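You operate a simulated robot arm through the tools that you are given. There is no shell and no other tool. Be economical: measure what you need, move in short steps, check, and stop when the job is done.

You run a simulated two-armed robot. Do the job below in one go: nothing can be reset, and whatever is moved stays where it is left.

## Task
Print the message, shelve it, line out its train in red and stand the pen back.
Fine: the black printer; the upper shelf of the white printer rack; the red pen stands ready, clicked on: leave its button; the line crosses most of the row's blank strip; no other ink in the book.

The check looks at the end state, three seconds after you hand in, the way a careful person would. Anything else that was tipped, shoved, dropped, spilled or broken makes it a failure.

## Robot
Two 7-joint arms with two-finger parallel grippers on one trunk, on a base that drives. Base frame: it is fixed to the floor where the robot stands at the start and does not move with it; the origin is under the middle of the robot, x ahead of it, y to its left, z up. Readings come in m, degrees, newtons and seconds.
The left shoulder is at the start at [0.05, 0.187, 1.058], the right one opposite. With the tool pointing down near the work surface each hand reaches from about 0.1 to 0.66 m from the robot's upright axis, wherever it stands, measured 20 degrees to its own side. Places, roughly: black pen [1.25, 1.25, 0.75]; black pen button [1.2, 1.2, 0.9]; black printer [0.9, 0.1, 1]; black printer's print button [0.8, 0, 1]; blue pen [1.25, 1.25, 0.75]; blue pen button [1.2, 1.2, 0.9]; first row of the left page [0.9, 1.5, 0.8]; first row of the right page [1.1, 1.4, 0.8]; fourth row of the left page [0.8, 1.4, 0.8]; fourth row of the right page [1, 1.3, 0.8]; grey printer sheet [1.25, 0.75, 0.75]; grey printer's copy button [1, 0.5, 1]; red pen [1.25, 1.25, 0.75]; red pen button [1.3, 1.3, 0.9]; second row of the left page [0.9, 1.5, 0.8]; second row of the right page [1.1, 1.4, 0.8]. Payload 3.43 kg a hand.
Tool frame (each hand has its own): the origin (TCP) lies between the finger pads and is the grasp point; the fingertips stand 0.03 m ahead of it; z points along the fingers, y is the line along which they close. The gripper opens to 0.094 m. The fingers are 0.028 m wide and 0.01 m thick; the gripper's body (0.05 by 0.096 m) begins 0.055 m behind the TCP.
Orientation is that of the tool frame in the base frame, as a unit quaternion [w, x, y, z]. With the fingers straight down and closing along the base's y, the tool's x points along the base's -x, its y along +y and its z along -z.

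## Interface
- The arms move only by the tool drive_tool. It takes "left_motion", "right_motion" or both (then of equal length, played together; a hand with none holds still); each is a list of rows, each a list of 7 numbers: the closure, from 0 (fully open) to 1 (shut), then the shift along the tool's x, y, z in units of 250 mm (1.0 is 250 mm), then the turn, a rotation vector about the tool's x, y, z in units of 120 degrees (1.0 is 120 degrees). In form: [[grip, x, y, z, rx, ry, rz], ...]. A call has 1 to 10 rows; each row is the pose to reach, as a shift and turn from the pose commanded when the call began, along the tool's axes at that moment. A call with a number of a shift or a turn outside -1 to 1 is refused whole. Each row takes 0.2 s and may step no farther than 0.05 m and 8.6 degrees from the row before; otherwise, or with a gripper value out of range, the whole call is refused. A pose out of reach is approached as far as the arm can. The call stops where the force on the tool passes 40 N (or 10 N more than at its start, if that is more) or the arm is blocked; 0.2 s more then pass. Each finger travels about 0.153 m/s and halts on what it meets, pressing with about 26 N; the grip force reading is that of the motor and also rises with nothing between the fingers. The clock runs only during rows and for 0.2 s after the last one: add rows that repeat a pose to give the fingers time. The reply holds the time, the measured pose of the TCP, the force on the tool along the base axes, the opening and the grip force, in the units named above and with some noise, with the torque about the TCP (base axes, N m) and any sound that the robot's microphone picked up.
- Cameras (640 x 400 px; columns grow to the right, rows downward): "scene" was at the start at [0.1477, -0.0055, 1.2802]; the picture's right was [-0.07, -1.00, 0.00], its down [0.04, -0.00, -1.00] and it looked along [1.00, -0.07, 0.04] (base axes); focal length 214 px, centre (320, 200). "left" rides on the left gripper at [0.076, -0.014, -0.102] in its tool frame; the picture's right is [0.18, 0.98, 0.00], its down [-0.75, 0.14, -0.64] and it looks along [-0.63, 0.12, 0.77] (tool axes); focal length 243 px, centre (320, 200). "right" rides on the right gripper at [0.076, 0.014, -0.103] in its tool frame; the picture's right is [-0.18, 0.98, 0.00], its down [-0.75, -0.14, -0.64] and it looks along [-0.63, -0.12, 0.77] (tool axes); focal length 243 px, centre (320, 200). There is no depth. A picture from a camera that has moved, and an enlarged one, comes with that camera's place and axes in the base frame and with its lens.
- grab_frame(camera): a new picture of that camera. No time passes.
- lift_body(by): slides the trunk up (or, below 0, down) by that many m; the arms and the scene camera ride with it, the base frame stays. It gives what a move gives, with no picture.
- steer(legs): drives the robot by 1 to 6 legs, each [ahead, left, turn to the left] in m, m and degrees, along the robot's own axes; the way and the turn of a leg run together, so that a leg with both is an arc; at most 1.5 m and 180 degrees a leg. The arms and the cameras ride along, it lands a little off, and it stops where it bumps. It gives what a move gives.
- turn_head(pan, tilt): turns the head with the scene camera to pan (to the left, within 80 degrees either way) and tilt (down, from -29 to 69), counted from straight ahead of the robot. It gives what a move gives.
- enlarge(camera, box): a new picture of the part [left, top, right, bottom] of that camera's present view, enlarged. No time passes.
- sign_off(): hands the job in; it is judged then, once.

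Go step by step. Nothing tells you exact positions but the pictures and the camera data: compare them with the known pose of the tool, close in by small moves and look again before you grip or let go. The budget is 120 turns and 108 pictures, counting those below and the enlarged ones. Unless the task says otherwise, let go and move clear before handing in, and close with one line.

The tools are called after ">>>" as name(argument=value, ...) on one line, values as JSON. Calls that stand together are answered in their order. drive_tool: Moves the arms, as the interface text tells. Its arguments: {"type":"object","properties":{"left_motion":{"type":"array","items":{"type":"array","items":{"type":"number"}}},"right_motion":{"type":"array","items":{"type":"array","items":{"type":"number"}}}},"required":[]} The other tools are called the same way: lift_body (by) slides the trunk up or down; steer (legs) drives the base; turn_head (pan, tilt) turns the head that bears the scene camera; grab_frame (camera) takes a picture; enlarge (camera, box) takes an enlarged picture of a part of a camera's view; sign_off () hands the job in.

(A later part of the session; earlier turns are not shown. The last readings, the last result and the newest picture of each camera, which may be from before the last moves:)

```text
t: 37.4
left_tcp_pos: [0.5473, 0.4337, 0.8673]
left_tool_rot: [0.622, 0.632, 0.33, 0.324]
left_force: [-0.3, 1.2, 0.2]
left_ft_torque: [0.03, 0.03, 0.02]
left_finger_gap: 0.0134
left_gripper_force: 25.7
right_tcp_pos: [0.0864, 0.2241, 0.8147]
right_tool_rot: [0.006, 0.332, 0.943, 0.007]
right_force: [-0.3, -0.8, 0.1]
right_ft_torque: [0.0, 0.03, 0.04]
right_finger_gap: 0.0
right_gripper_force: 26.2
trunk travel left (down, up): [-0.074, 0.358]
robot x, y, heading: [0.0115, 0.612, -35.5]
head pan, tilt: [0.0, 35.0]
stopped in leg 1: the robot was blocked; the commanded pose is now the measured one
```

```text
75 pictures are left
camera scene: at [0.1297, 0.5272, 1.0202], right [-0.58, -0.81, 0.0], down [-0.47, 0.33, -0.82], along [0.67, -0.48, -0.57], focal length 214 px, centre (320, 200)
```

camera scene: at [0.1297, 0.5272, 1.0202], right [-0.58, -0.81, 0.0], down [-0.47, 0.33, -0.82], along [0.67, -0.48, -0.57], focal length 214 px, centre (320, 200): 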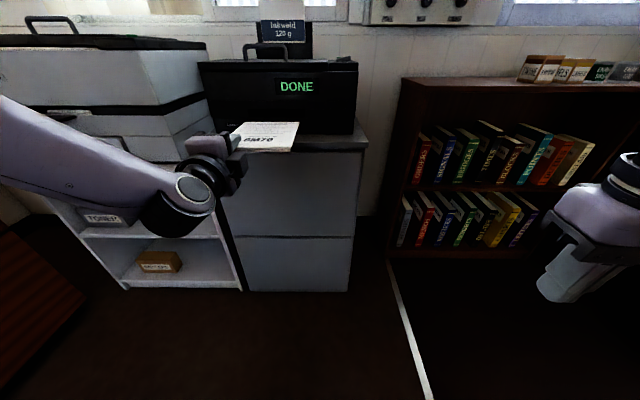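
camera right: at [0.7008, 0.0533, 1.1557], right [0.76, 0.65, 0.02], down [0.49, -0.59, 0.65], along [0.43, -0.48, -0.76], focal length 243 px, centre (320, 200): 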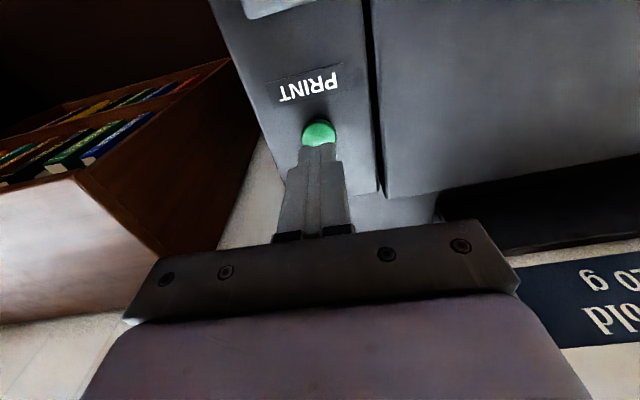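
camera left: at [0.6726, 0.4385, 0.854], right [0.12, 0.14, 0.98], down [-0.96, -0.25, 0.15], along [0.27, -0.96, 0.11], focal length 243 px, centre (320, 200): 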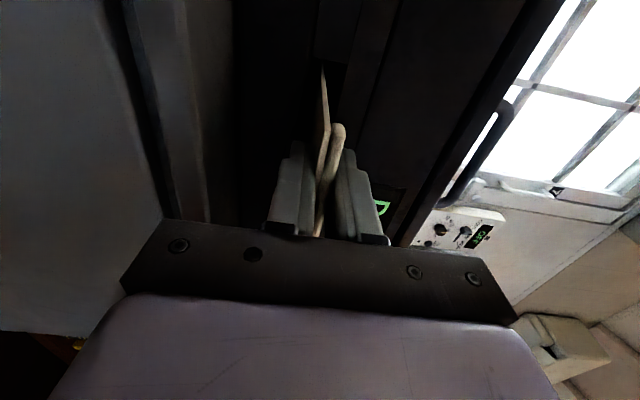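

The sheet is out, but the base bumped something behind. I ease ahead a little and look left.

>>> steer(legs=[[0.03, 0, 0]])

>>> turn_head(pan=80, tilt=40)

>>> grab_frame(camera="scene")

>>> turn_head(pan=-80, tilt=40)

>>> grab_frame(camera="scene")

```text
t: 38.2
left_tcp_pos: [0.5704, 0.4171, 0.8674]
left_tool_rot: [0.622, 0.632, 0.33, 0.324]
left_force: [0.0, -0.3, -0.9]
left_ft_torque: [0.01, 0.0, 0.04]
left_finger_gap: 0.0135
left_gripper_force: 26.4
right_tcp_pos: [0.1108, 0.2071, 0.814]
right_tool_rot: [0.005, 0.331, 0.944, 0.007]
right_force: [0.2, 0.0, -0.2]
right_ft_torque: [0.03, 0.01, -0.03]
right_finger_gap: 0.0001
right_gripper_force: 25.7
trunk travel left (down, up): [-0.074, 0.358]
robot x, y, heading: [0.0349, 0.5979, -35.6]
head pan, tilt: [0.0, 35.0]
```

```text
t: 39.7
left_tcp_pos: [0.5711, 0.4156, 0.8671]
left_tool_rot: [0.623, 0.631, 0.331, 0.323]
left_force: [0.0, -0.5, -1.0]
left_ft_torque: [0.04, 0.0, -0.04]
left_finger_gap: 0.0132
left_gripper_force: 26.1
right_tcp_pos: [0.1113, 0.2057, 0.8133]
right_tool_rot: [0.006, 0.332, 0.943, 0.008]
right_force: [-0.4, 0.1, 0.7]
right_ft_torque: [0.01, -0.01, -0.02]
right_finger_gap: 0.0
right_gripper_force: 26.1
trunk travel left (down, up): [-0.074, 0.358]
robot x, y, heading: [0.0318, 0.5967, -35.5]
head pan, tilt: [80.0, 40.0]
```

```text
74 pictures are left
camera scene: at [0.1429, 0.6207, 1.0127], right [0.7, -0.71, 0.0], down [-0.46, -0.45, -0.77], along [0.55, 0.54, -0.64], focal length 214 px, centre (320, 200)
```

scene: 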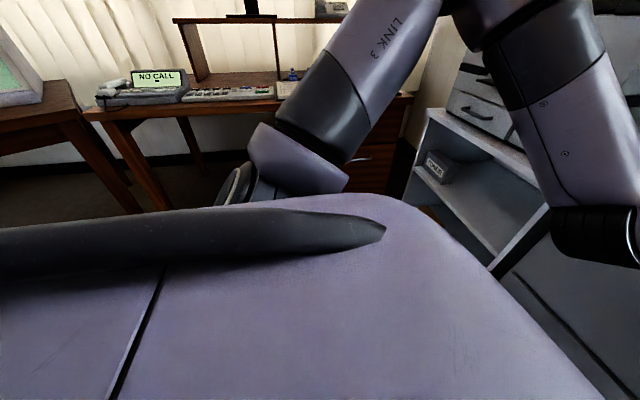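

```text
t: 42.2
left_tcp_pos: [0.5722, 0.4167, 0.8665]
left_tool_rot: [0.623, 0.631, 0.331, 0.323]
left_force: [0.5, -0.5, -0.9]
left_ft_torque: [0.02, 0.0, 0.01]
left_finger_gap: 0.0134
left_gripper_force: 25.7
right_tcp_pos: [0.1107, 0.2058, 0.8137]
right_tool_rot: [0.006, 0.331, 0.944, 0.007]
right_force: [0.1, -0.4, 0.1]
right_ft_torque: [0.0, 0.0, 0.05]
right_finger_gap: 0.0
right_gripper_force: 26.5
trunk travel left (down, up): [-0.074, 0.358]
robot x, y, heading: [0.0337, 0.5967, -35.6]
head pan, tilt: [-80.0, 40.0]
```

```text
73 pictures are left
camera scene: at [0.0454, 0.4845, 1.0127], right [-0.9, 0.43, 0.0], down [0.28, 0.58, -0.77], along [-0.33, -0.69, -0.64], focal length 214 px, centre (320, 200)
```

scene: 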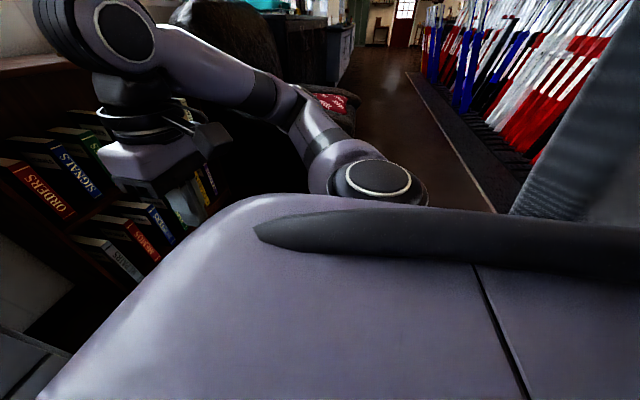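

Behind is the lever frame's platform, heavy and unharmed. Now I survey the white rack's shelves.

>>> turn_head(pan=35, tilt=25)

>>> grab_frame(camera="scene")

```text
t: 44.1
left_tcp_pos: [0.5713, 0.4169, 0.8669]
left_tool_rot: [0.623, 0.631, 0.331, 0.323]
left_force: [0.8, 0.3, 0.3]
left_ft_torque: [0.03, 0.02, 0.02]
left_finger_gap: 0.0134
left_gripper_force: 25.6
right_tcp_pos: [0.1115, 0.2062, 0.8152]
right_tool_rot: [0.007, 0.332, 0.943, 0.008]
right_force: [0.1, 0.4, -0.4]
right_ft_torque: [-0.04, 0.01, 0.01]
right_finger_gap: 0.0002
right_gripper_force: 25.7
trunk travel left (down, up): [-0.074, 0.358]
robot x, y, heading: [0.0372, 0.5967, -35.6]
head pan, tilt: [35.0, 25.0]
```

```text
72 pictures are left
camera scene: at [0.1742, 0.5602, 1.036], right [-0.01, -1.0, 0.0], down [-0.42, 0.0, -0.91], along [0.91, -0.01, -0.42], focal length 214 px, centre (320, 200)
```

scene: 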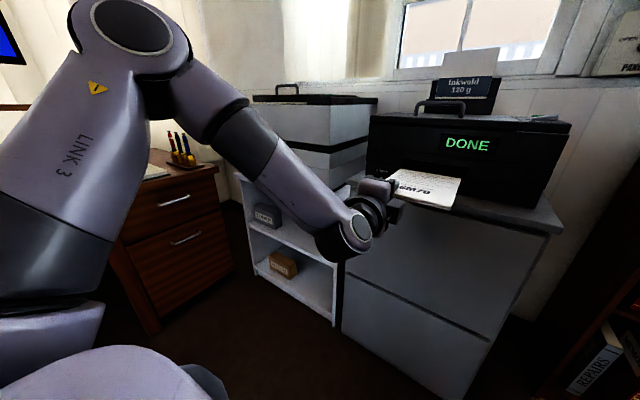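

Rack front spans about (0.90, 0.48) to (1.28, 0.98); its upper shelf is at z≈0.40, toner on its left half. I slide left to stand before it.

>>> steer(legs=[[0, 0.25, 0], [-0.02, 0.24, -1.5]])

>>> turn_head(pan=5, tilt=35)

>>> grab_frame(camera="scene")

```text
t: 47.3
left_tcp_pos: [0.8351, 0.8087, 0.8666]
left_tool_rot: [0.626, 0.635, 0.324, 0.317]
left_force: [0.3, 1.2, -0.5]
left_ft_torque: [0.05, 0.0, 0.0]
left_finger_gap: 0.0131
left_gripper_force: 26.0
right_tcp_pos: [0.3709, 0.6094, 0.8147]
right_tool_rot: [0.007, 0.342, 0.94, 0.007]
right_force: [-0.2, 0.2, 0.0]
right_ft_torque: [-0.03, 0.03, 0.01]
right_finger_gap: 0.0
right_gripper_force: 25.1
trunk travel left (down, up): [-0.074, 0.358]
robot x, y, heading: [0.305, 0.9979, -36.8]
head pan, tilt: [35.0, 25.0]
```

```text
t: 48.3
left_tcp_pos: [0.8339, 0.8091, 0.867]
left_tool_rot: [0.627, 0.635, 0.323, 0.317]
left_force: [1.0, -0.4, -1.0]
left_ft_torque: [0.03, 0.01, -0.01]
left_finger_gap: 0.0133
left_gripper_force: 26.2
right_tcp_pos: [0.371, 0.6107, 0.8143]
right_tool_rot: [0.006, 0.342, 0.94, 0.006]
right_force: [0.2, 0.5, -0.4]
right_ft_torque: [-0.02, 0.05, -0.03]
right_finger_gap: 0.0
right_gripper_force: 25.8
trunk travel left (down, up): [-0.074, 0.358]
robot x, y, heading: [0.3039, 0.9961, -36.9]
head pan, tilt: [5.0, 35.0]
```

```text
71 pictures are left
camera scene: at [0.4242, 0.919, 1.0203], right [-0.53, -0.85, 0.0], down [-0.49, 0.3, -0.82], along [0.7, -0.43, -0.57], focal length 214 px, centre (320, 200)
```

scene: 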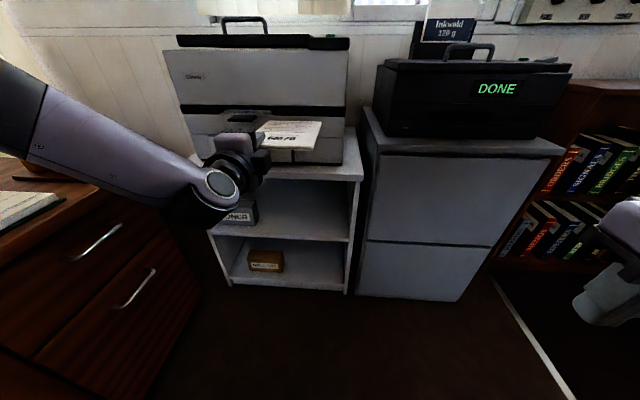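

Clearances look good: sheet tip about 6 cm short of the rack. I lower the trunk and the hand towards shelf level.

>>> lift_body(by=-0.07)

>>> drive_tool(left_motion=[[1, 0, -0.15, 0, 0, 0, 0], [1, 0, -0.3, 0, 0, 0, 0], [1, 0, -0.45, 0, 0, 0, 0], [1, 0, -0.6, 0, 0, 0, 0], [1, 0, -0.75, 0, 0, 0, 0], [1, 0, -0.9, 0, 0, 0, 0]])

>>> grab_frame(camera="scene")

```text
t: 49.4
left_tcp_pos: [0.8342, 0.8092, 0.7963]
left_tool_rot: [0.626, 0.635, 0.324, 0.316]
left_force: [0.1, -0.8, -0.4]
left_ft_torque: [0.05, 0.01, 0.0]
left_finger_gap: 0.0134
left_gripper_force: 26.1
right_tcp_pos: [0.3692, 0.6108, 0.744]
right_tool_rot: [0.007, 0.342, 0.94, 0.007]
right_force: [-0.5, -0.3, 0.3]
right_ft_torque: [0.03, 0.05, 0.03]
right_finger_gap: 0.0
right_gripper_force: 26.5
trunk travel left (down, up): [-0.004, 0.428]
robot x, y, heading: [0.3003, 1.001, -37.0]
head pan, tilt: [5.0, 35.0]
```

```text
t: 50.8
left_tcp_pos: [0.7698, 0.7604, 0.646]
left_tool_rot: [0.623, 0.635, 0.327, 0.318]
left_force: [0.5, 0.1, -0.6]
left_ft_torque: [0.02, 0.0, -0.02]
left_finger_gap: 0.0133
left_gripper_force: 25.7
left hand out of reach, approached as far as the arm can: row 1, 2, 3, 4, 5, 6
right_tcp_pos: [0.3705, 0.611, 0.7452]
right_tool_rot: [0.007, 0.341, 0.94, 0.008]
right_force: [-0.4, 0.6, -0.3]
right_ft_torque: [-0.01, -0.01, -0.02]
right_finger_gap: 0.0001
right_gripper_force: 25.9
trunk travel left (down, up): [-0.004, 0.428]
robot x, y, heading: [0.3047, 0.9983, -36.7]
head pan, tilt: [5.0, 35.0]
```

```text
70 pictures are left
camera scene: at [0.4241, 0.919, 0.9503], right [-0.53, -0.85, 0.0], down [-0.49, 0.3, -0.82], along [0.7, -0.43, -0.57], focal length 214 px, centre (320, 200)
```

scene: 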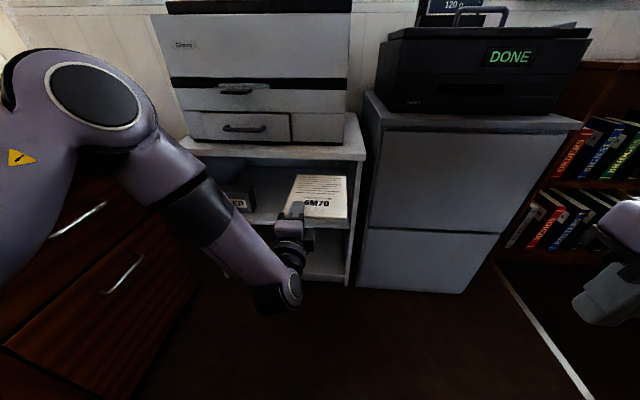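

Tucked close, the arm can't get lower. I back the base 0.2 m and stretch the arm forward and down instead.

>>> steer(legs=[[-0.18, 0, 0]])

>>> drive_tool(left_motion=[[1, 0, 0, 0.12, 0, 0, 0], [1, 0, 0, 0.24, 0, 0, 0], [1, 0, -0.1, 0.36, 0, 0, 0], [1, 0, -0.2, 0.48, 0, 0, 0], [1, 0, -0.3, 0.6, 0, 0, 0], [1, 0, -0.4, 0.7, 0, 0, 0], [1, 0, -0.55, 0.75, 0, 0, 0], [1, 0, -0.7, 0.8, 0, 0, 0]])

>>> grab_frame(camera="scene")

```text
t: 52.3
left_tcp_pos: [0.6272, 0.8675, 0.6457]
left_tool_rot: [0.624, 0.635, 0.327, 0.317]
left_force: [-0.1, -0.8, -0.9]
left_ft_torque: [-0.04, 0.02, 0.03]
left_finger_gap: 0.0136
left_gripper_force: 26.2
right_tcp_pos: [0.2252, 0.7179, 0.7436]
right_tool_rot: [0.007, 0.342, 0.94, 0.007]
right_force: [-0.2, -0.6, 0.1]
right_ft_torque: [0.01, -0.03, 0.0]
right_finger_gap: 0.0
right_gripper_force: 26.0
trunk travel left (down, up): [-0.004, 0.428]
robot x, y, heading: [0.1601, 1.1093, -37.0]
head pan, tilt: [5.0, 35.0]
```

```text
t: 54.1
left_tcp_pos: [0.7893, 0.7201, 0.5348]
left_tool_rot: [0.588, 0.644, 0.359, 0.332]
left_force: [-0.1, 0.4, -0.4]
left_ft_torque: [-0.03, 0.03, -0.01]
left_finger_gap: 0.0135
left_gripper_force: 26.3
left hand out of reach, approached as far as the arm can: row 1, 2, 3, 4, 5, 6, 7, 8
right_tcp_pos: [0.2258, 0.7183, 0.7445]
right_tool_rot: [0.006, 0.342, 0.94, 0.006]
right_force: [0.1, 1.0, -0.5]
right_ft_torque: [-0.05, -0.04, 0.0]
right_finger_gap: 0.0
right_gripper_force: 26.3
trunk travel left (down, up): [-0.004, 0.428]
robot x, y, heading: [0.1584, 1.1093, -37.3]
head pan, tilt: [5.0, 35.0]
```

```text
69 pictures are left
camera scene: at [0.2806, 1.0272, 0.9507], right [-0.53, -0.85, 0.0], down [-0.49, 0.3, -0.82], along [0.7, -0.43, -0.57], focal length 214 px, centre (320, 200)
```

scene: 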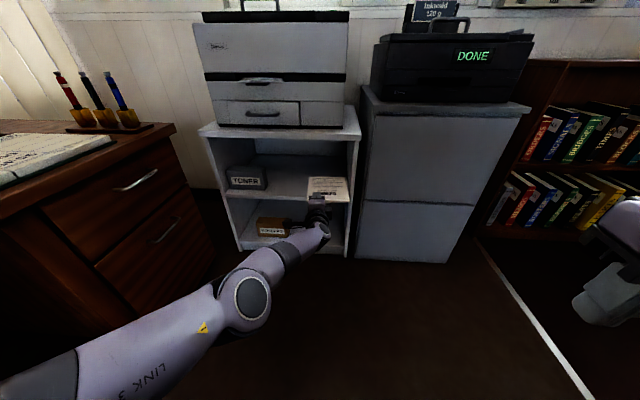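

The arm is stretched nicely now. I lower a bit more, letting the sheet's far edge tip down some 20° and squaring it to the rack.

>>> drive_tool(left_motion=[[1, 0, -0.08, 0, 0.04, -0.01, 0], [1, 0, -0.16, 0, 0.08, -0.02, 0], [1, 0, -0.24, 0, 0.12, -0.03, 0], [1, 0, -0.32, 0, 0.16, -0.04, 0], [1, 0, -0.38, 0, 0.18, -0.05, 0]])

>>> steer(legs=[[0, 0.13, 0]])

>>> grab_frame(camera="scene")

>>> grab_frame(camera="left")

```text
t: 55.3
left_tcp_pos: [0.7664, 0.735, 0.4339]
left_tool_rot: [0.474, 0.764, 0.38, 0.217]
left_force: [-0.8, -0.1, 0.3]
left_ft_torque: [0.07, 0.04, 0.04]
left_finger_gap: 0.0133
left_gripper_force: 26.3
left hand out of reach, approached as far as the arm can: row 2, 3, 4, 5
right_tcp_pos: [0.2262, 0.7171, 0.7441]
right_tool_rot: [0.006, 0.343, 0.939, 0.006]
right_force: [-0.3, 0.9, 0.4]
right_ft_torque: [0.01, -0.03, -0.02]
right_finger_gap: 0.0001
right_gripper_force: 25.7
trunk travel left (down, up): [-0.004, 0.428]
robot x, y, heading: [0.1584, 1.1055, -37.0]
head pan, tilt: [5.0, 35.0]
```

```text
t: 56.6
left_tcp_pos: [0.8448, 0.8368, 0.4334]
left_tool_rot: [0.474, 0.765, 0.379, 0.215]
left_force: [-0.3, -0.3, -0.5]
left_ft_torque: [-0.02, 0.02, 0.01]
left_finger_gap: 0.0133
left_gripper_force: 26.1
right_tcp_pos: [0.3039, 0.8214, 0.7446]
right_tool_rot: [0.006, 0.345, 0.939, 0.007]
right_force: [0.1, 0.0, 0.3]
right_ft_torque: [0.03, 0.02, -0.02]
right_finger_gap: 0.0
right_gripper_force: 25.5
trunk travel left (down, up): [-0.004, 0.428]
robot x, y, heading: [0.2368, 1.2088, -37.3]
head pan, tilt: [5.0, 35.0]
```

```text
68 pictures are left
camera scene: at [0.359, 1.1296, 0.9503], right [-0.53, -0.85, 0.0], down [-0.49, 0.31, -0.82], along [0.69, -0.44, -0.57], focal length 214 px, centre (320, 200)
```

scene: 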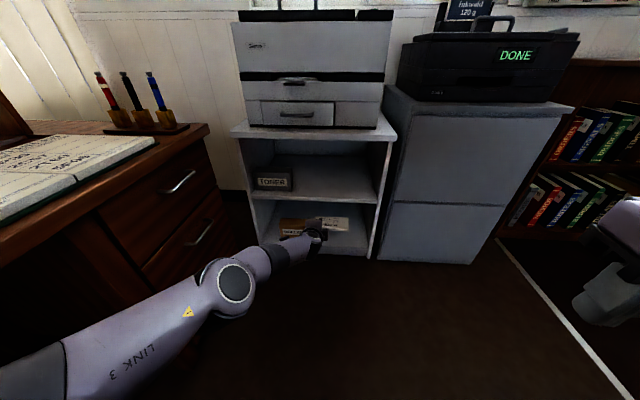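

```text
67 pictures are left
camera left: at [0.817, 0.9587, 0.4655], right [0.48, -0.11, 0.87], down [-0.86, -0.27, 0.44], along [0.18, -0.96, -0.23], focal length 243 px, centre (320, 200)
```

left: 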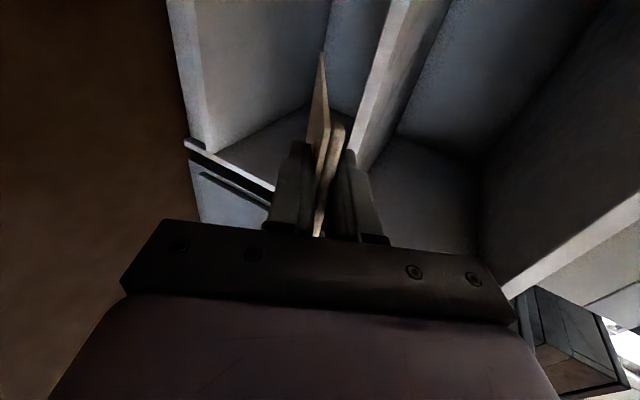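

The sheet tip is now below shelf level, so I raise and level the hand a bit: target TCP z≈0.47 with about 12° nose-down.

>>> drive_tool(left_motion=[[1, 0, 0.04, -0.02, -0.03, 0, 0], [1, 0, 0.08, -0.04, -0.06, 0, 0], [1, 0, 0.12, -0.06, -0.09, 0, 0], [1, 0, 0.15, -0.075, -0.125, 0, 0]])

>>> enlarge(camera="scene", box=[210, 120, 450, 270])

>>> grab_frame(camera="left")

```text
t: 57.6
left_tcp_pos: [0.8402, 0.8211, 0.4655]
left_tool_rot: [0.552, 0.709, 0.356, 0.257]
left_force: [-0.2, 0.2, -0.1]
left_ft_torque: [0.01, 0.02, 0.04]
left_finger_gap: 0.0134
left_gripper_force: 25.6
left hand out of reach, approached as far as the arm can: row 3, 4
right_tcp_pos: [0.304, 0.8209, 0.7434]
right_tool_rot: [0.007, 0.345, 0.939, 0.008]
right_force: [0.1, 0.3, 0.1]
right_ft_torque: [0.01, -0.01, -0.01]
right_finger_gap: 0.0001
right_gripper_force: 26.2
trunk travel left (down, up): [-0.004, 0.428]
robot x, y, heading: [0.2353, 1.2138, -37.3]
head pan, tilt: [5.0, 35.0]
```

```text
2.67 times, centred on (330, 195) of scene
camera zoom: at [0.3591, 1.1297, 0.9503], right [-0.53, -0.85, 0.0], down [-0.49, 0.31, -0.82], along [0.69, -0.44, -0.57], focal length 572 px, centre (293, 213)
```

zoom: 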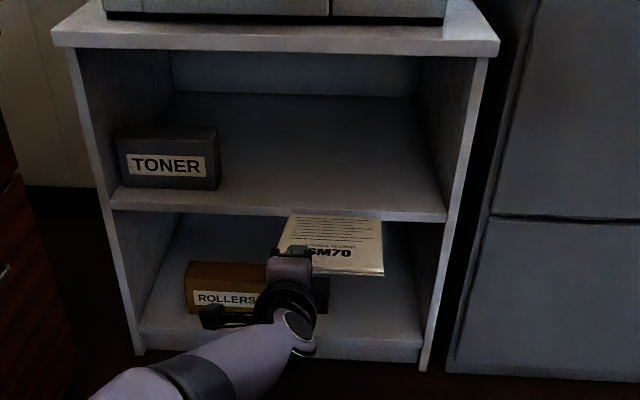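

```text
65 pictures are left
camera left: at [0.8079, 0.9455, 0.4773], right [0.33, 0.01, 0.94], down [-0.92, -0.23, 0.32], along [0.22, -0.97, -0.07], focal length 243 px, centre (320, 200)
```

left: 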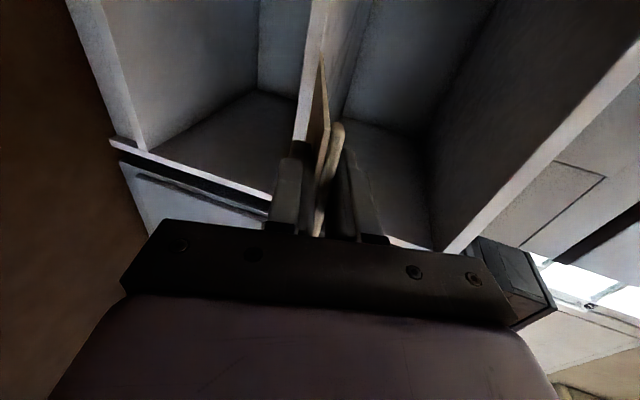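

Tip is just above the shelf; I lift the trunk 3 cm for clearance and drive in partway.

>>> lift_body(by=0.035)

>>> steer(legs=[[0.15, 0, 0]])

>>> enlarge(camera="scene", box=[210, 120, 450, 270])

>>> grab_frame(camera="left")

```text
t: 58.4
left_tcp_pos: [0.8404, 0.8216, 0.5025]
left_tool_rot: [0.552, 0.71, 0.355, 0.257]
left_force: [0.5, -0.2, -0.3]
left_ft_torque: [0.04, 0.01, -0.06]
left_finger_gap: 0.0133
left_gripper_force: 25.9
right_tcp_pos: [0.3041, 0.8197, 0.7794]
right_tool_rot: [0.006, 0.344, 0.939, 0.007]
right_force: [-0.2, -0.4, 0.0]
right_ft_torque: [-0.01, 0.01, 0.0]
right_finger_gap: 0.0
right_gripper_force: 25.8
trunk travel left (down, up): [-0.039, 0.393]
robot x, y, heading: [0.2343, 1.2092, -37.4]
head pan, tilt: [5.0, 35.0]
```

```text
t: 59.7
left_tcp_pos: [0.957, 0.7337, 0.5016]
left_tool_rot: [0.551, 0.71, 0.355, 0.257]
left_force: [-0.2, 0.6, -0.9]
left_ft_torque: [0.04, 0.04, 0.0]
left_finger_gap: 0.0135
left_gripper_force: 25.6
right_tcp_pos: [0.4208, 0.7324, 0.7788]
right_tool_rot: [0.007, 0.344, 0.939, 0.007]
right_force: [-0.1, -0.1, -1.6]
right_ft_torque: [-0.03, -0.03, 0.04]
right_finger_gap: 0.0002
right_gripper_force: 25.9
trunk travel left (down, up): [-0.039, 0.393]
robot x, y, heading: [0.3539, 1.1234, -37.0]
head pan, tilt: [5.0, 35.0]
```

```text
2.67 times, centred on (330, 195) of scene
camera zoom: at [0.4758, 1.0414, 0.9853], right [-0.53, -0.85, 0.0], down [-0.49, 0.3, -0.82], along [0.69, -0.44, -0.57], focal length 572 px, centre (293, 213)
```

zoom: 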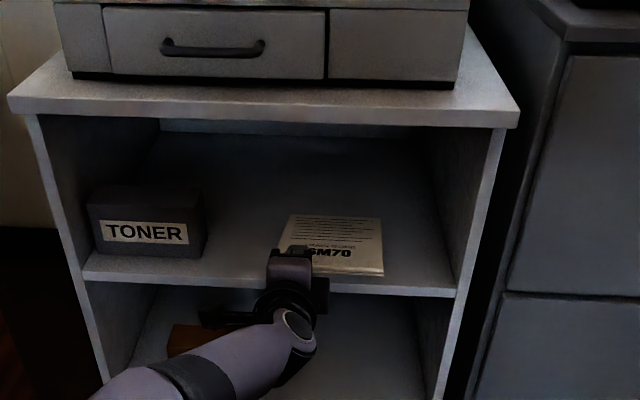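

```text
63 pictures are left
camera left: at [0.9247, 0.8574, 0.5123], right [0.33, 0.01, 0.94], down [-0.92, -0.23, 0.32], along [0.22, -0.97, -0.07], focal length 243 px, centre (320, 200)
```

left: 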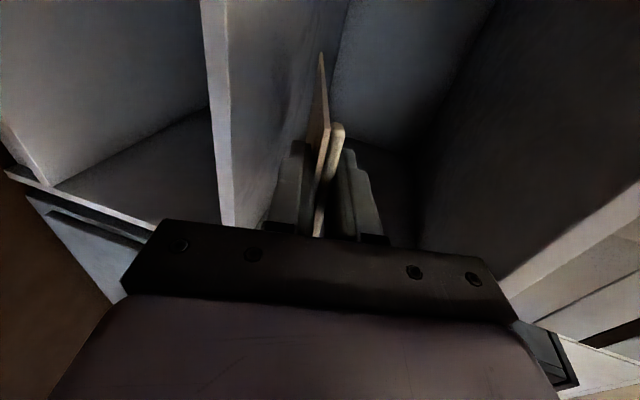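

>>> steer(legs=[[0.16, 0, 0]])

>>> enlarge(camera="scene", box=[190, 130, 430, 280])

>>> grab_frame(camera="left")

```text
t: 61.1
left_tcp_pos: [1.0864, 0.6369, 0.5016]
left_tool_rot: [0.551, 0.71, 0.356, 0.256]
left_force: [-0.2, 0.0, -0.8]
left_ft_torque: [0.07, -0.04, 0.0]
left_finger_gap: 0.0135
left_gripper_force: 26.1
right_tcp_pos: [0.5507, 0.6341, 0.7797]
right_tool_rot: [0.006, 0.343, 0.939, 0.007]
right_force: [-0.6, 0.1, -0.3]
right_ft_torque: [0.03, -0.01, -0.01]
right_finger_gap: 0.0
right_gripper_force: 26.0
trunk travel left (down, up): [-0.039, 0.393]
robot x, y, heading: [0.484, 1.0235, -37.0]
head pan, tilt: [5.0, 35.0]
```

```text
2.67 times, centred on (310, 205) of scene
camera zoom: at [0.6054, 0.9436, 0.9853], right [-0.53, -0.85, 0.0], down [-0.49, 0.3, -0.82], along [0.69, -0.43, -0.57], focal length 572 px, centre (347, 187)
```

zoom: 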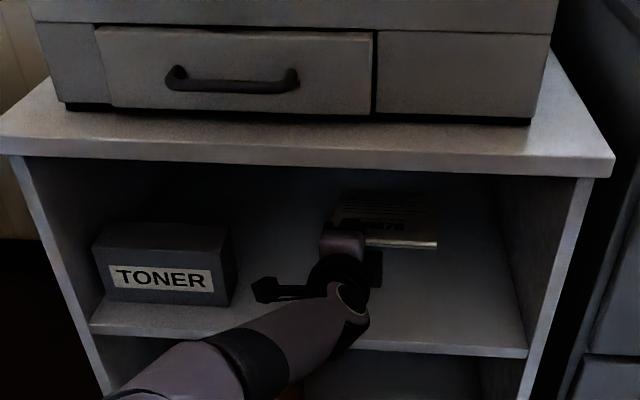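

```text
61 pictures are left
camera left: at [1.0545, 0.76, 0.5122], right [0.33, 0.01, 0.94], down [-0.92, -0.23, 0.32], along [0.22, -0.97, -0.07], focal length 243 px, centre (320, 200)
```

left: 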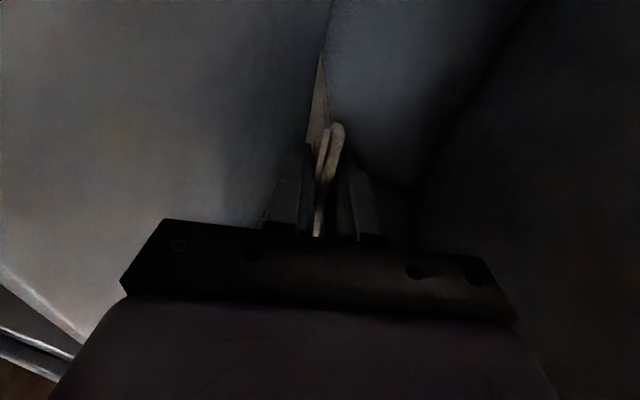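

The sheet is well inside. I lower the trunk so its far edge nears the shelf.

>>> lift_body(by=-0.036)

>>> drive_tool(left_motion=[[1, 0, -0.03, 0, 0.02, 0, 0], [1, 0, -0.06, 0, 0.04, 0, 0], [1, 0, -0.08, 0, 0.045, 0, 0]])

>>> enlarge(camera="scene", box=[190, 130, 430, 280])

>>> grab_frame(camera="left")

```text
t: 61.9
left_tcp_pos: [1.0878, 0.6375, 0.4653]
left_tool_rot: [0.551, 0.709, 0.356, 0.258]
left_force: [-1.6, 0.3, -1.4]
left_ft_torque: [0.04, 0.0, 0.01]
left_finger_gap: 0.0136
left_gripper_force: 25.4
right_tcp_pos: [0.5508, 0.6344, 0.743]
right_tool_rot: [0.006, 0.343, 0.939, 0.007]
right_force: [0.1, -0.1, 0.2]
right_ft_torque: [0.03, -0.01, 0.0]
right_finger_gap: 0.0002
right_gripper_force: 26.2
trunk travel left (down, up): [-0.003, 0.429]
robot x, y, heading: [0.4839, 1.0251, -37.0]
head pan, tilt: [5.0, 35.0]
```

```text
t: 62.7
left_tcp_pos: [1.0818, 0.6398, 0.4478]
left_tool_rot: [0.518, 0.734, 0.368, 0.24]
left_force: [-0.7, -0.9, 1.6]
left_ft_torque: [-0.16, -0.24, -0.07]
left_finger_gap: 0.0147
left_gripper_force: 25.9
right_tcp_pos: [0.5515, 0.6351, 0.7436]
right_tool_rot: [0.006, 0.344, 0.939, 0.007]
right_force: [0.8, 0.6, 1.0]
right_ft_torque: [0.03, -0.03, 0.0]
right_finger_gap: 0.0001
right_gripper_force: 26.7
trunk travel left (down, up): [-0.003, 0.429]
robot x, y, heading: [0.4799, 1.0249, -37.2]
head pan, tilt: [5.0, 35.0]
```

```text
2.67 times, centred on (310, 205) of scene
camera zoom: at [0.6054, 0.9436, 0.9493], right [-0.53, -0.85, 0.0], down [-0.49, 0.3, -0.82], along [0.69, -0.43, -0.57], focal length 572 px, centre (347, 187)
```

zoom: 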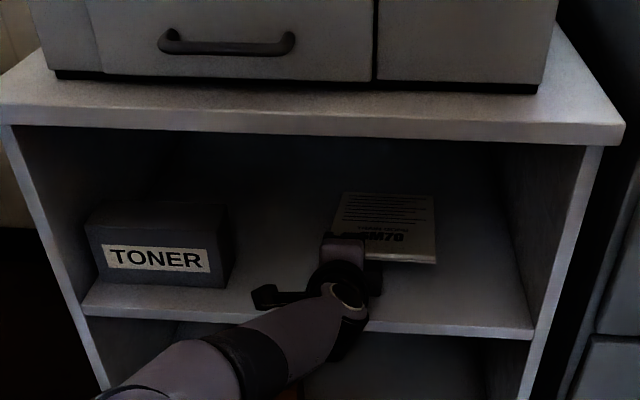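

```text
59 pictures are left
camera left: at [1.0515, 0.7629, 0.4674], right [0.4, -0.05, 0.92], down [-0.89, -0.25, 0.38], along [0.21, -0.97, -0.14], focal length 243 px, centre (320, 200)
```

left: 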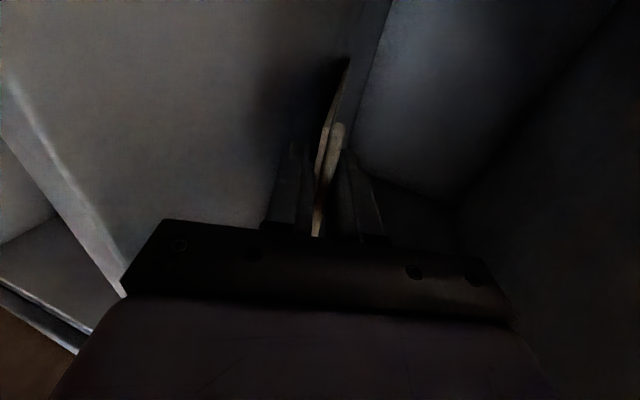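

The far edge touches the shelf. I go 3 cm deeper (lifted a touch), lower again, and open the fingers.

>>> lift_body(by=0.02)

>>> steer(legs=[[0.035, 0, 0]])

>>> lift_body(by=-0.02)

>>> drive_tool(left_motion=[[0.7, 0, 0, 0, 0, 0, 0], [0.5, 0, 0, 0, 0, 0, 0], [0.5, 0, 0, 0, 0, 0, 0], [0.5, 0, 0, 0, 0, 0, 0]])

>>> grab_frame(camera="left")

>>> enlarge(camera="scene", box=[190, 130, 430, 280])

```text
t: 63.4
left_tcp_pos: [1.0828, 0.6395, 0.4666]
left_tool_rot: [0.517, 0.735, 0.368, 0.241]
left_force: [-0.4, 0.5, 1.7]
left_ft_torque: [-0.06, -0.19, -0.02]
left_finger_gap: 0.0135
left_gripper_force: 26.2
right_tcp_pos: [0.5514, 0.6349, 0.7644]
right_tool_rot: [0.006, 0.344, 0.939, 0.007]
right_force: [-0.1, 0.6, -0.8]
right_ft_torque: [0.02, -0.01, -0.04]
right_finger_gap: 0.0002
right_gripper_force: 26.4
trunk travel left (down, up): [-0.023, 0.409]
robot x, y, heading: [0.4834, 1.0217, -37.3]
head pan, tilt: [5.0, 35.0]
```

```text
t: 64.3
left_tcp_pos: [1.1115, 0.6183, 0.4672]
left_tool_rot: [0.518, 0.734, 0.367, 0.24]
left_force: [0.5, 0.4, 0.9]
left_ft_torque: [-0.08, -0.15, -0.05]
left_finger_gap: 0.0138
left_gripper_force: 26.6
right_tcp_pos: [0.5787, 0.6134, 0.7635]
right_tool_rot: [0.006, 0.343, 0.939, 0.007]
right_force: [-0.4, 0.6, 0.3]
right_ft_torque: [-0.02, -0.03, 0.01]
right_finger_gap: 0.0001
right_gripper_force: 26.0
trunk travel left (down, up): [-0.023, 0.409]
robot x, y, heading: [0.5096, 1.001, -37.1]
head pan, tilt: [5.0, 35.0]
```

```text
t: 64.9
left_tcp_pos: [1.1105, 0.6186, 0.4476]
left_tool_rot: [0.519, 0.734, 0.367, 0.239]
left_force: [-0.5, 0.3, 0.7]
left_ft_torque: [-0.1, -0.18, -0.02]
left_finger_gap: 0.0142
left_gripper_force: 25.9
right_tcp_pos: [0.5784, 0.6145, 0.7435]
right_tool_rot: [0.007, 0.344, 0.939, 0.007]
right_force: [-1.0, -1.0, 0.1]
right_ft_torque: [0.03, 0.01, 0.01]
right_finger_gap: 0.0
right_gripper_force: 25.7
trunk travel left (down, up): [-0.003, 0.429]
robot x, y, heading: [0.5163, 1.0056, -37.0]
head pan, tilt: [5.0, 35.0]
```

```text
t: 65.9
left_tcp_pos: [1.1112, 0.618, 0.4473]
left_tool_rot: [0.518, 0.734, 0.368, 0.239]
left_force: [-0.5, 0.9, 0.4]
left_ft_torque: [-0.01, 0.01, -0.03]
left_finger_gap: 0.0471
left_gripper_force: 0.1
right_tcp_pos: [0.5786, 0.6142, 0.7439]
right_tool_rot: [0.006, 0.344, 0.939, 0.007]
right_force: [0.5, 0.7, -0.4]
right_ft_torque: [0.0, 0.01, 0.06]
right_finger_gap: 0.0
right_gripper_force: 25.9
trunk travel left (down, up): [-0.003, 0.429]
robot x, y, heading: [0.5106, 1.0079, -37.0]
head pan, tilt: [5.0, 35.0]
```

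```text
58 pictures are left
camera left: at [1.0797, 0.7417, 0.4672], right [0.4, -0.05, 0.92], down [-0.89, -0.25, 0.38], along [0.21, -0.97, -0.14], focal length 243 px, centre (320, 200)
```

left: 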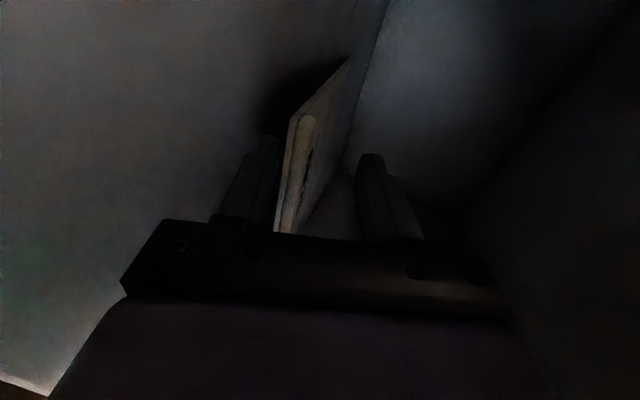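

```text
2.67 times, centred on (310, 205) of scene
camera zoom: at [0.6335, 0.9223, 0.9493], right [-0.53, -0.85, 0.0], down [-0.49, 0.3, -0.82], along [0.69, -0.44, -0.57], focal length 572 px, centre (347, 187)
```

zoom: 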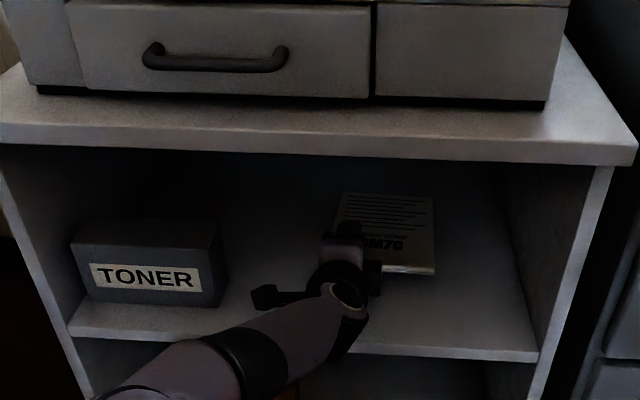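

Released; the sheet rests on the lower finger. I open a bit more to set it lower, then drive straight back.

>>> drive_tool(left_motion=[[0.35, 0, 0, 0, 0, 0, 0], [0.3, 0, 0, 0, 0, 0, 0], [0.3, 0, 0, 0, 0, 0, 0]])

>>> steer(legs=[[-0.1, 0, 0]])

>>> enlarge(camera="scene", box=[190, 110, 430, 260])

>>> grab_frame(camera="left")

```text
t: 66.7
left_tcp_pos: [1.1108, 0.6188, 0.4494]
left_tool_rot: [0.519, 0.734, 0.366, 0.241]
left_force: [0.6, -0.9, 6.3]
left_ft_torque: [-0.03, -0.14, -0.02]
left_finger_gap: 0.0616
left_gripper_force: 0.0
right_tcp_pos: [0.5784, 0.6137, 0.7437]
right_tool_rot: [0.007, 0.344, 0.939, 0.007]
right_force: [-1.0, 0.1, -0.4]
right_ft_torque: [-0.01, 0.0, 0.01]
right_finger_gap: 0.0
right_gripper_force: 25.4
trunk travel left (down, up): [-0.003, 0.429]
robot x, y, heading: [0.508, 1.0045, -37.0]
head pan, tilt: [5.0, 35.0]
```

```text
t: 67.9
left_tcp_pos: [1.03, 0.6794, 0.448]
left_tool_rot: [0.518, 0.734, 0.368, 0.24]
left_force: [-13.0, 12.3, 17.2]
left_ft_torque: [0.59, 0.29, 0.19]
left_finger_gap: 0.0599
left_gripper_force: 0.1
right_tcp_pos: [0.4986, 0.675, 0.7435]
right_tool_rot: [0.008, 0.343, 0.939, 0.006]
right_force: [-0.3, 0.1, 0.2]
right_ft_torque: [0.01, -0.01, 0.01]
right_finger_gap: 0.0002
right_gripper_force: 26.1
trunk travel left (down, up): [-0.003, 0.429]
robot x, y, heading: [0.4325, 1.0664, -36.9]
head pan, tilt: [5.0, 35.0]
```

```text
2.67 times, centred on (310, 185) of scene
camera zoom: at [0.5527, 0.9836, 0.9498], right [-0.53, -0.85, 0.0], down [-0.48, 0.3, -0.82], along [0.7, -0.43, -0.57], focal length 572 px, centre (347, 240)
```

zoom: 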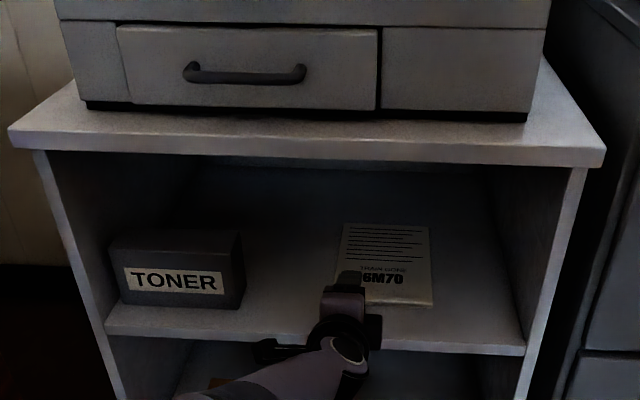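

```text
55 pictures are left
camera left: at [0.9994, 0.8029, 0.4684], right [0.4, -0.04, 0.92], down [-0.89, -0.25, 0.38], along [0.21, -0.97, -0.14], focal length 243 px, centre (320, 200)
```

left: 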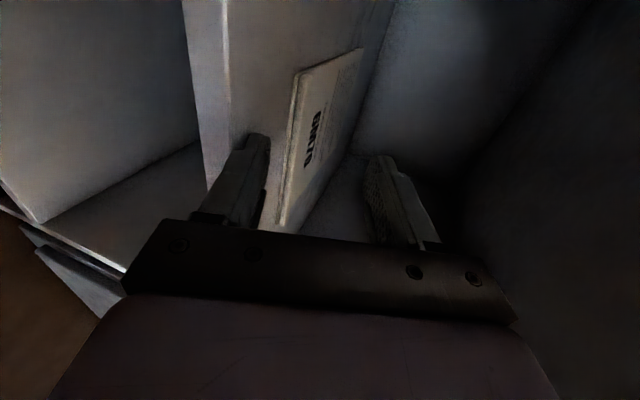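

>>> steer(legs=[[-0.12, 0, 0]])

>>> enlarge(camera="scene", box=[190, 100, 430, 250])

```text
t: 69.1
left_tcp_pos: [0.9349, 0.7509, 0.4466]
left_tool_rot: [0.517, 0.735, 0.368, 0.24]
left_force: [0.0, -0.1, 0.0]
left_ft_torque: [-0.02, -0.04, 0.04]
left_finger_gap: 0.066
left_gripper_force: 0.1
right_tcp_pos: [0.4042, 0.7453, 0.744]
right_tool_rot: [0.006, 0.343, 0.939, 0.007]
right_force: [-0.9, -0.2, 0.2]
right_ft_torque: [0.0, 0.0, 0.01]
right_finger_gap: 0.0
right_gripper_force: 26.6
trunk travel left (down, up): [-0.003, 0.429]
robot x, y, heading: [0.3349, 1.1358, -37.2]
head pan, tilt: [5.0, 35.0]
```

```text
2.67 times, centred on (310, 175) of scene
camera zoom: at [0.4585, 1.0545, 0.9493], right [-0.53, -0.85, 0.0], down [-0.49, 0.3, -0.82], along [0.69, -0.43, -0.57], focal length 572 px, centre (347, 267)
```

zoom: 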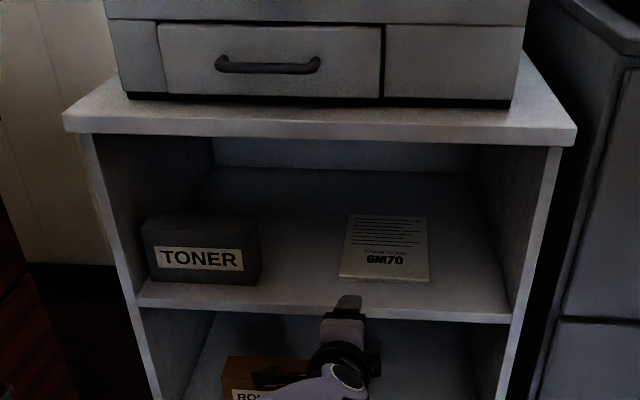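

The message lies fully on the upper shelf. Now I raise the trunk and fold the left hand back up to a downward pose.

>>> lift_body(by=0.38)

>>> drive_tool(left_motion=[[0, 0, 0.1, -0.1, 0.036, 0.036, -0.036], [0, 0, 0.2, -0.2, 0.072, 0.072, -0.072], [0, 0, 0.3, -0.3, 0.108, 0.108, -0.108], [0, 0, 0.4, -0.4, 0.144, 0.144, -0.144], [0, 0, 0.5, -0.5, 0.18, 0.18, -0.18], [0, 0, 0.6, -0.6, 0.216, 0.216, -0.216], [0, 0, 0.7, -0.7, 0.252, 0.252, -0.252]])

```text
t: 72.8
left_tcp_pos: [0.9353, 0.7506, 0.8262]
left_tool_rot: [0.517, 0.734, 0.369, 0.24]
left_force: [0.8, -1.1, 0.5]
left_ft_torque: [-0.02, -0.03, -0.04]
left_finger_gap: 0.0659
left_gripper_force: 0.1
right_tcp_pos: [0.4034, 0.7452, 1.1231]
right_tool_rot: [0.007, 0.343, 0.939, 0.007]
right_force: [0.7, -0.1, -0.4]
right_ft_torque: [0.04, -0.01, 0.02]
right_finger_gap: 0.0002
right_gripper_force: 26.1
trunk travel left (down, up): [-0.383, 0.049]
robot x, y, heading: [0.3349, 1.138, -37.2]
head pan, tilt: [5.0, 35.0]
```

```text
t: 74.4
left_tcp_pos: [0.8577, 0.8166, 1.0531]
left_tool_rot: [0.243, 0.636, 0.711, 0.176]
left_force: [0.2, -0.1, -0.1]
left_ft_torque: [0.01, 0.0, -0.01]
left_finger_gap: 0.0942
left_gripper_force: 0.1
right_tcp_pos: [0.4028, 0.7445, 1.1238]
right_tool_rot: [0.007, 0.344, 0.939, 0.007]
right_force: [-0.2, 0.4, -0.3]
right_ft_torque: [-0.02, 0.02, 0.01]
right_finger_gap: 0.0
right_gripper_force: 25.6
trunk travel left (down, up): [-0.383, 0.049]
robot x, y, heading: [0.3362, 1.1379, -36.8]
head pan, tilt: [5.0, 35.0]
```

>>> drive_tool(left_motion=[[0, 0, 0, 0, 0.0347, 0.0249, -0.0539], [0, 0, 0, 0, 0.0694, 0.0497, -0.1077], [0, 0, 0, 0, 0.1041, 0.0746, -0.1616], [0, 0, 0, 0, 0.1389, 0.0994, -0.2154], [0, 0, 0, 0, 0.1736, 0.1243, -0.2693], [0, 0, 0, 0, 0.2083, 0.1491, -0.3231], [0, 0, 0, 0, 0.243, 0.174, -0.377]])

>>> drive_tool(left_motion=[[0, 0.15, 0, -0.1, 0, 0, 0], [0, 0.3, 0, -0.2, 0, 0, 0], [0, 0.45, 0, -0.3, 0, 0, 0], [0, 0.6, 0, -0.4, 0, 0, 0], [0, 0.7, 0, -0.5, 0, 0, 0]])

>>> turn_head(pan=60, tilt=30)

>>> grab_frame(camera="scene")

```text
t: 76.0
left_tcp_pos: [0.8479, 0.8293, 1.0503]
left_tool_rot: [0.001, 0.316, 0.949, 0.0]
left_force: [-0.2, 0.7, -0.5]
left_ft_torque: [0.0, 0.01, -0.02]
left_finger_gap: 0.094
left_gripper_force: 0.0
left hand out of reach, approached as far as the arm can: row 7
right_tcp_pos: [0.4044, 0.7472, 1.1238]
right_tool_rot: [0.006, 0.343, 0.939, 0.007]
right_force: [0.6, 0.3, -0.1]
right_ft_torque: [-0.02, 0.01, 0.01]
right_finger_gap: 0.0
right_gripper_force: 26.4
trunk travel left (down, up): [-0.383, 0.049]
robot x, y, heading: [0.3385, 1.1351, -37.0]
head pan, tilt: [5.0, 35.0]
```

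```text
t: 77.2
left_tcp_pos: [0.7056, 0.9364, 1.1757]
left_tool_rot: [0.002, 0.317, 0.948, 0.002]
left_force: [-0.1, 0.1, -0.3]
left_ft_torque: [-0.05, -0.02, -0.02]
left_finger_gap: 0.0941
left_gripper_force: 0.0
right_tcp_pos: [0.4038, 0.7456, 1.1233]
right_tool_rot: [0.007, 0.343, 0.939, 0.007]
right_force: [-0.2, -0.2, 0.3]
right_ft_torque: [0.01, -0.03, -0.01]
right_finger_gap: 0.0
right_gripper_force: 25.8
trunk travel left (down, up): [-0.383, 0.049]
robot x, y, heading: [0.3322, 1.1357, -37.0]
head pan, tilt: [5.0, 35.0]
```

```text
t: 78.4
left_tcp_pos: [0.7042, 0.9346, 1.1737]
left_tool_rot: [0.002, 0.318, 0.948, 0.0]
left_force: [0.3, 0.1, 0.1]
left_ft_torque: [0.0, -0.01, -0.01]
left_finger_gap: 0.0942
left_gripper_force: 0.0
right_tcp_pos: [0.4047, 0.7457, 1.122]
right_tool_rot: [0.007, 0.345, 0.939, 0.007]
right_force: [-0.2, 0.1, -0.6]
right_ft_torque: [0.03, 0.01, 0.0]
right_finger_gap: 0.0002
right_gripper_force: 26.6
trunk travel left (down, up): [-0.383, 0.049]
robot x, y, heading: [0.3371, 1.132, -37.0]
head pan, tilt: [60.0, 30.0]
```

```text
53 pictures are left
camera scene: at [0.4671, 1.1364, 1.3371], right [0.39, -0.92, 0.0], down [-0.46, -0.19, -0.87], along [0.8, 0.34, -0.5], focal length 214 px, centre (320, 200)
```

scene: 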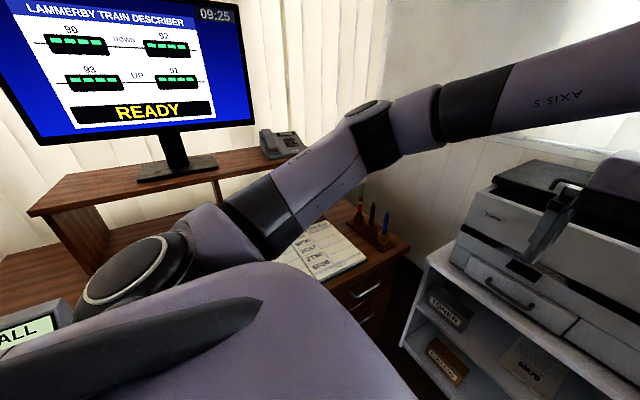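

Now I turn left in place to face the desk, then slide right toward the book and pens.

>>> steer(legs=[[0, 0, 97], [0.0, -0.38, 0]])

>>> turn_head(pan=-10, tilt=45)

>>> grab_frame(camera="scene")

```text
t: 84.9
left_tcp_pos: [0.8184, 1.3348, 1.175]
left_tool_rot: [0.001, -0.502, 0.865, 0.002]
left_force: [0.5, 0.0, 0.4]
left_ft_torque: [0.01, -0.01, 0.02]
left_finger_gap: 0.0941
left_gripper_force: 0.0
right_tcp_pos: [1.044, 1.0593, 1.1238]
right_tool_rot: [-0.001, -0.478, 0.878, 0.009]
right_force: [-0.7, -0.3, 0.2]
right_ft_torque: [0.0, 0.01, -0.03]
right_finger_gap: 0.0001
right_gripper_force: 26.0
trunk travel left (down, up): [-0.383, 0.049]
robot x, y, heading: [0.6683, 0.9464, 60.3]
head pan, tilt: [60.0, 30.0]
```

```text
t: 86.3
left_tcp_pos: [0.8188, 1.3348, 1.1755]
left_tool_rot: [0.001, -0.502, 0.865, 0.001]
left_force: [0.8, 0.8, 0.1]
left_ft_torque: [-0.01, 0.03, 0.01]
left_finger_gap: 0.0941
left_gripper_force: 0.0
right_tcp_pos: [1.0456, 1.0589, 1.1234]
right_tool_rot: [-0.001, -0.478, 0.879, 0.009]
right_force: [-0.1, -0.2, -0.2]
right_ft_torque: [0.0, -0.05, 0.01]
right_finger_gap: 0.0001
right_gripper_force: 26.3
trunk travel left (down, up): [-0.383, 0.049]
robot x, y, heading: [0.6657, 0.9462, 60.1]
head pan, tilt: [-10.0, 45.0]
```

```text
52 pictures are left
camera scene: at [0.7486, 1.0583, 1.3145], right [0.77, -0.64, 0.0], down [-0.45, -0.54, -0.71], along [0.45, 0.54, -0.71], focal length 214 px, centre (320, 200)
```

scene: 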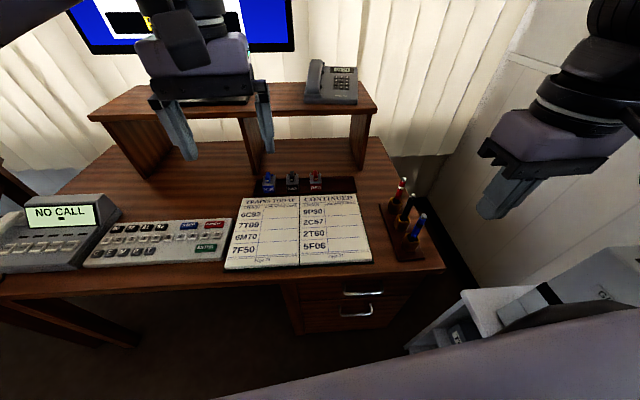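

>>> enlarge(camera="scene", box=[215, 165, 455, 315])

>>> enlarge(camera="scene", box=[220, 165, 380, 275])

```text
2.67 times, centred on (335, 240) of scene
camera zoom: at [0.7486, 1.0583, 1.3145], right [0.77, -0.64, 0.0], down [-0.45, -0.54, -0.71], along [0.45, 0.54, -0.71], focal length 572 px, centre (280, 93)
```

zoom: 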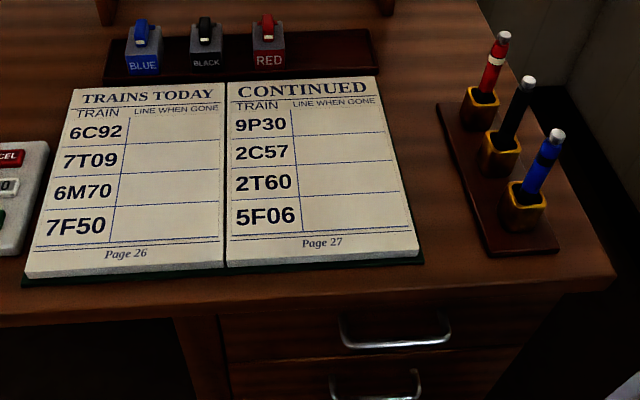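

```text
3.64 times, centred on (300, 220) of scene
camera zoom: at [0.7486, 1.0583, 1.3145], right [0.77, -0.64, 0.0], down [-0.45, -0.54, -0.71], along [0.45, 0.54, -0.71], focal length 780 px, centre (393, 127)
```

zoom: 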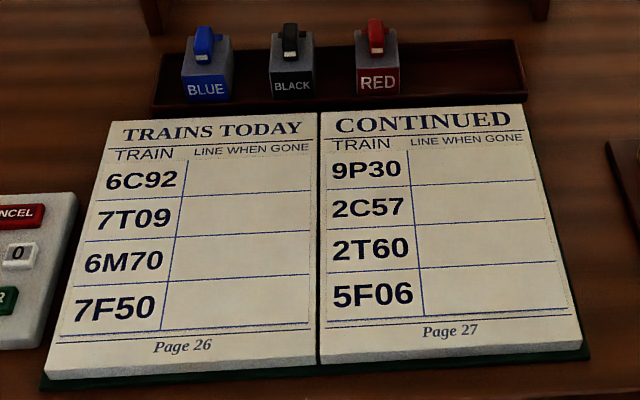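

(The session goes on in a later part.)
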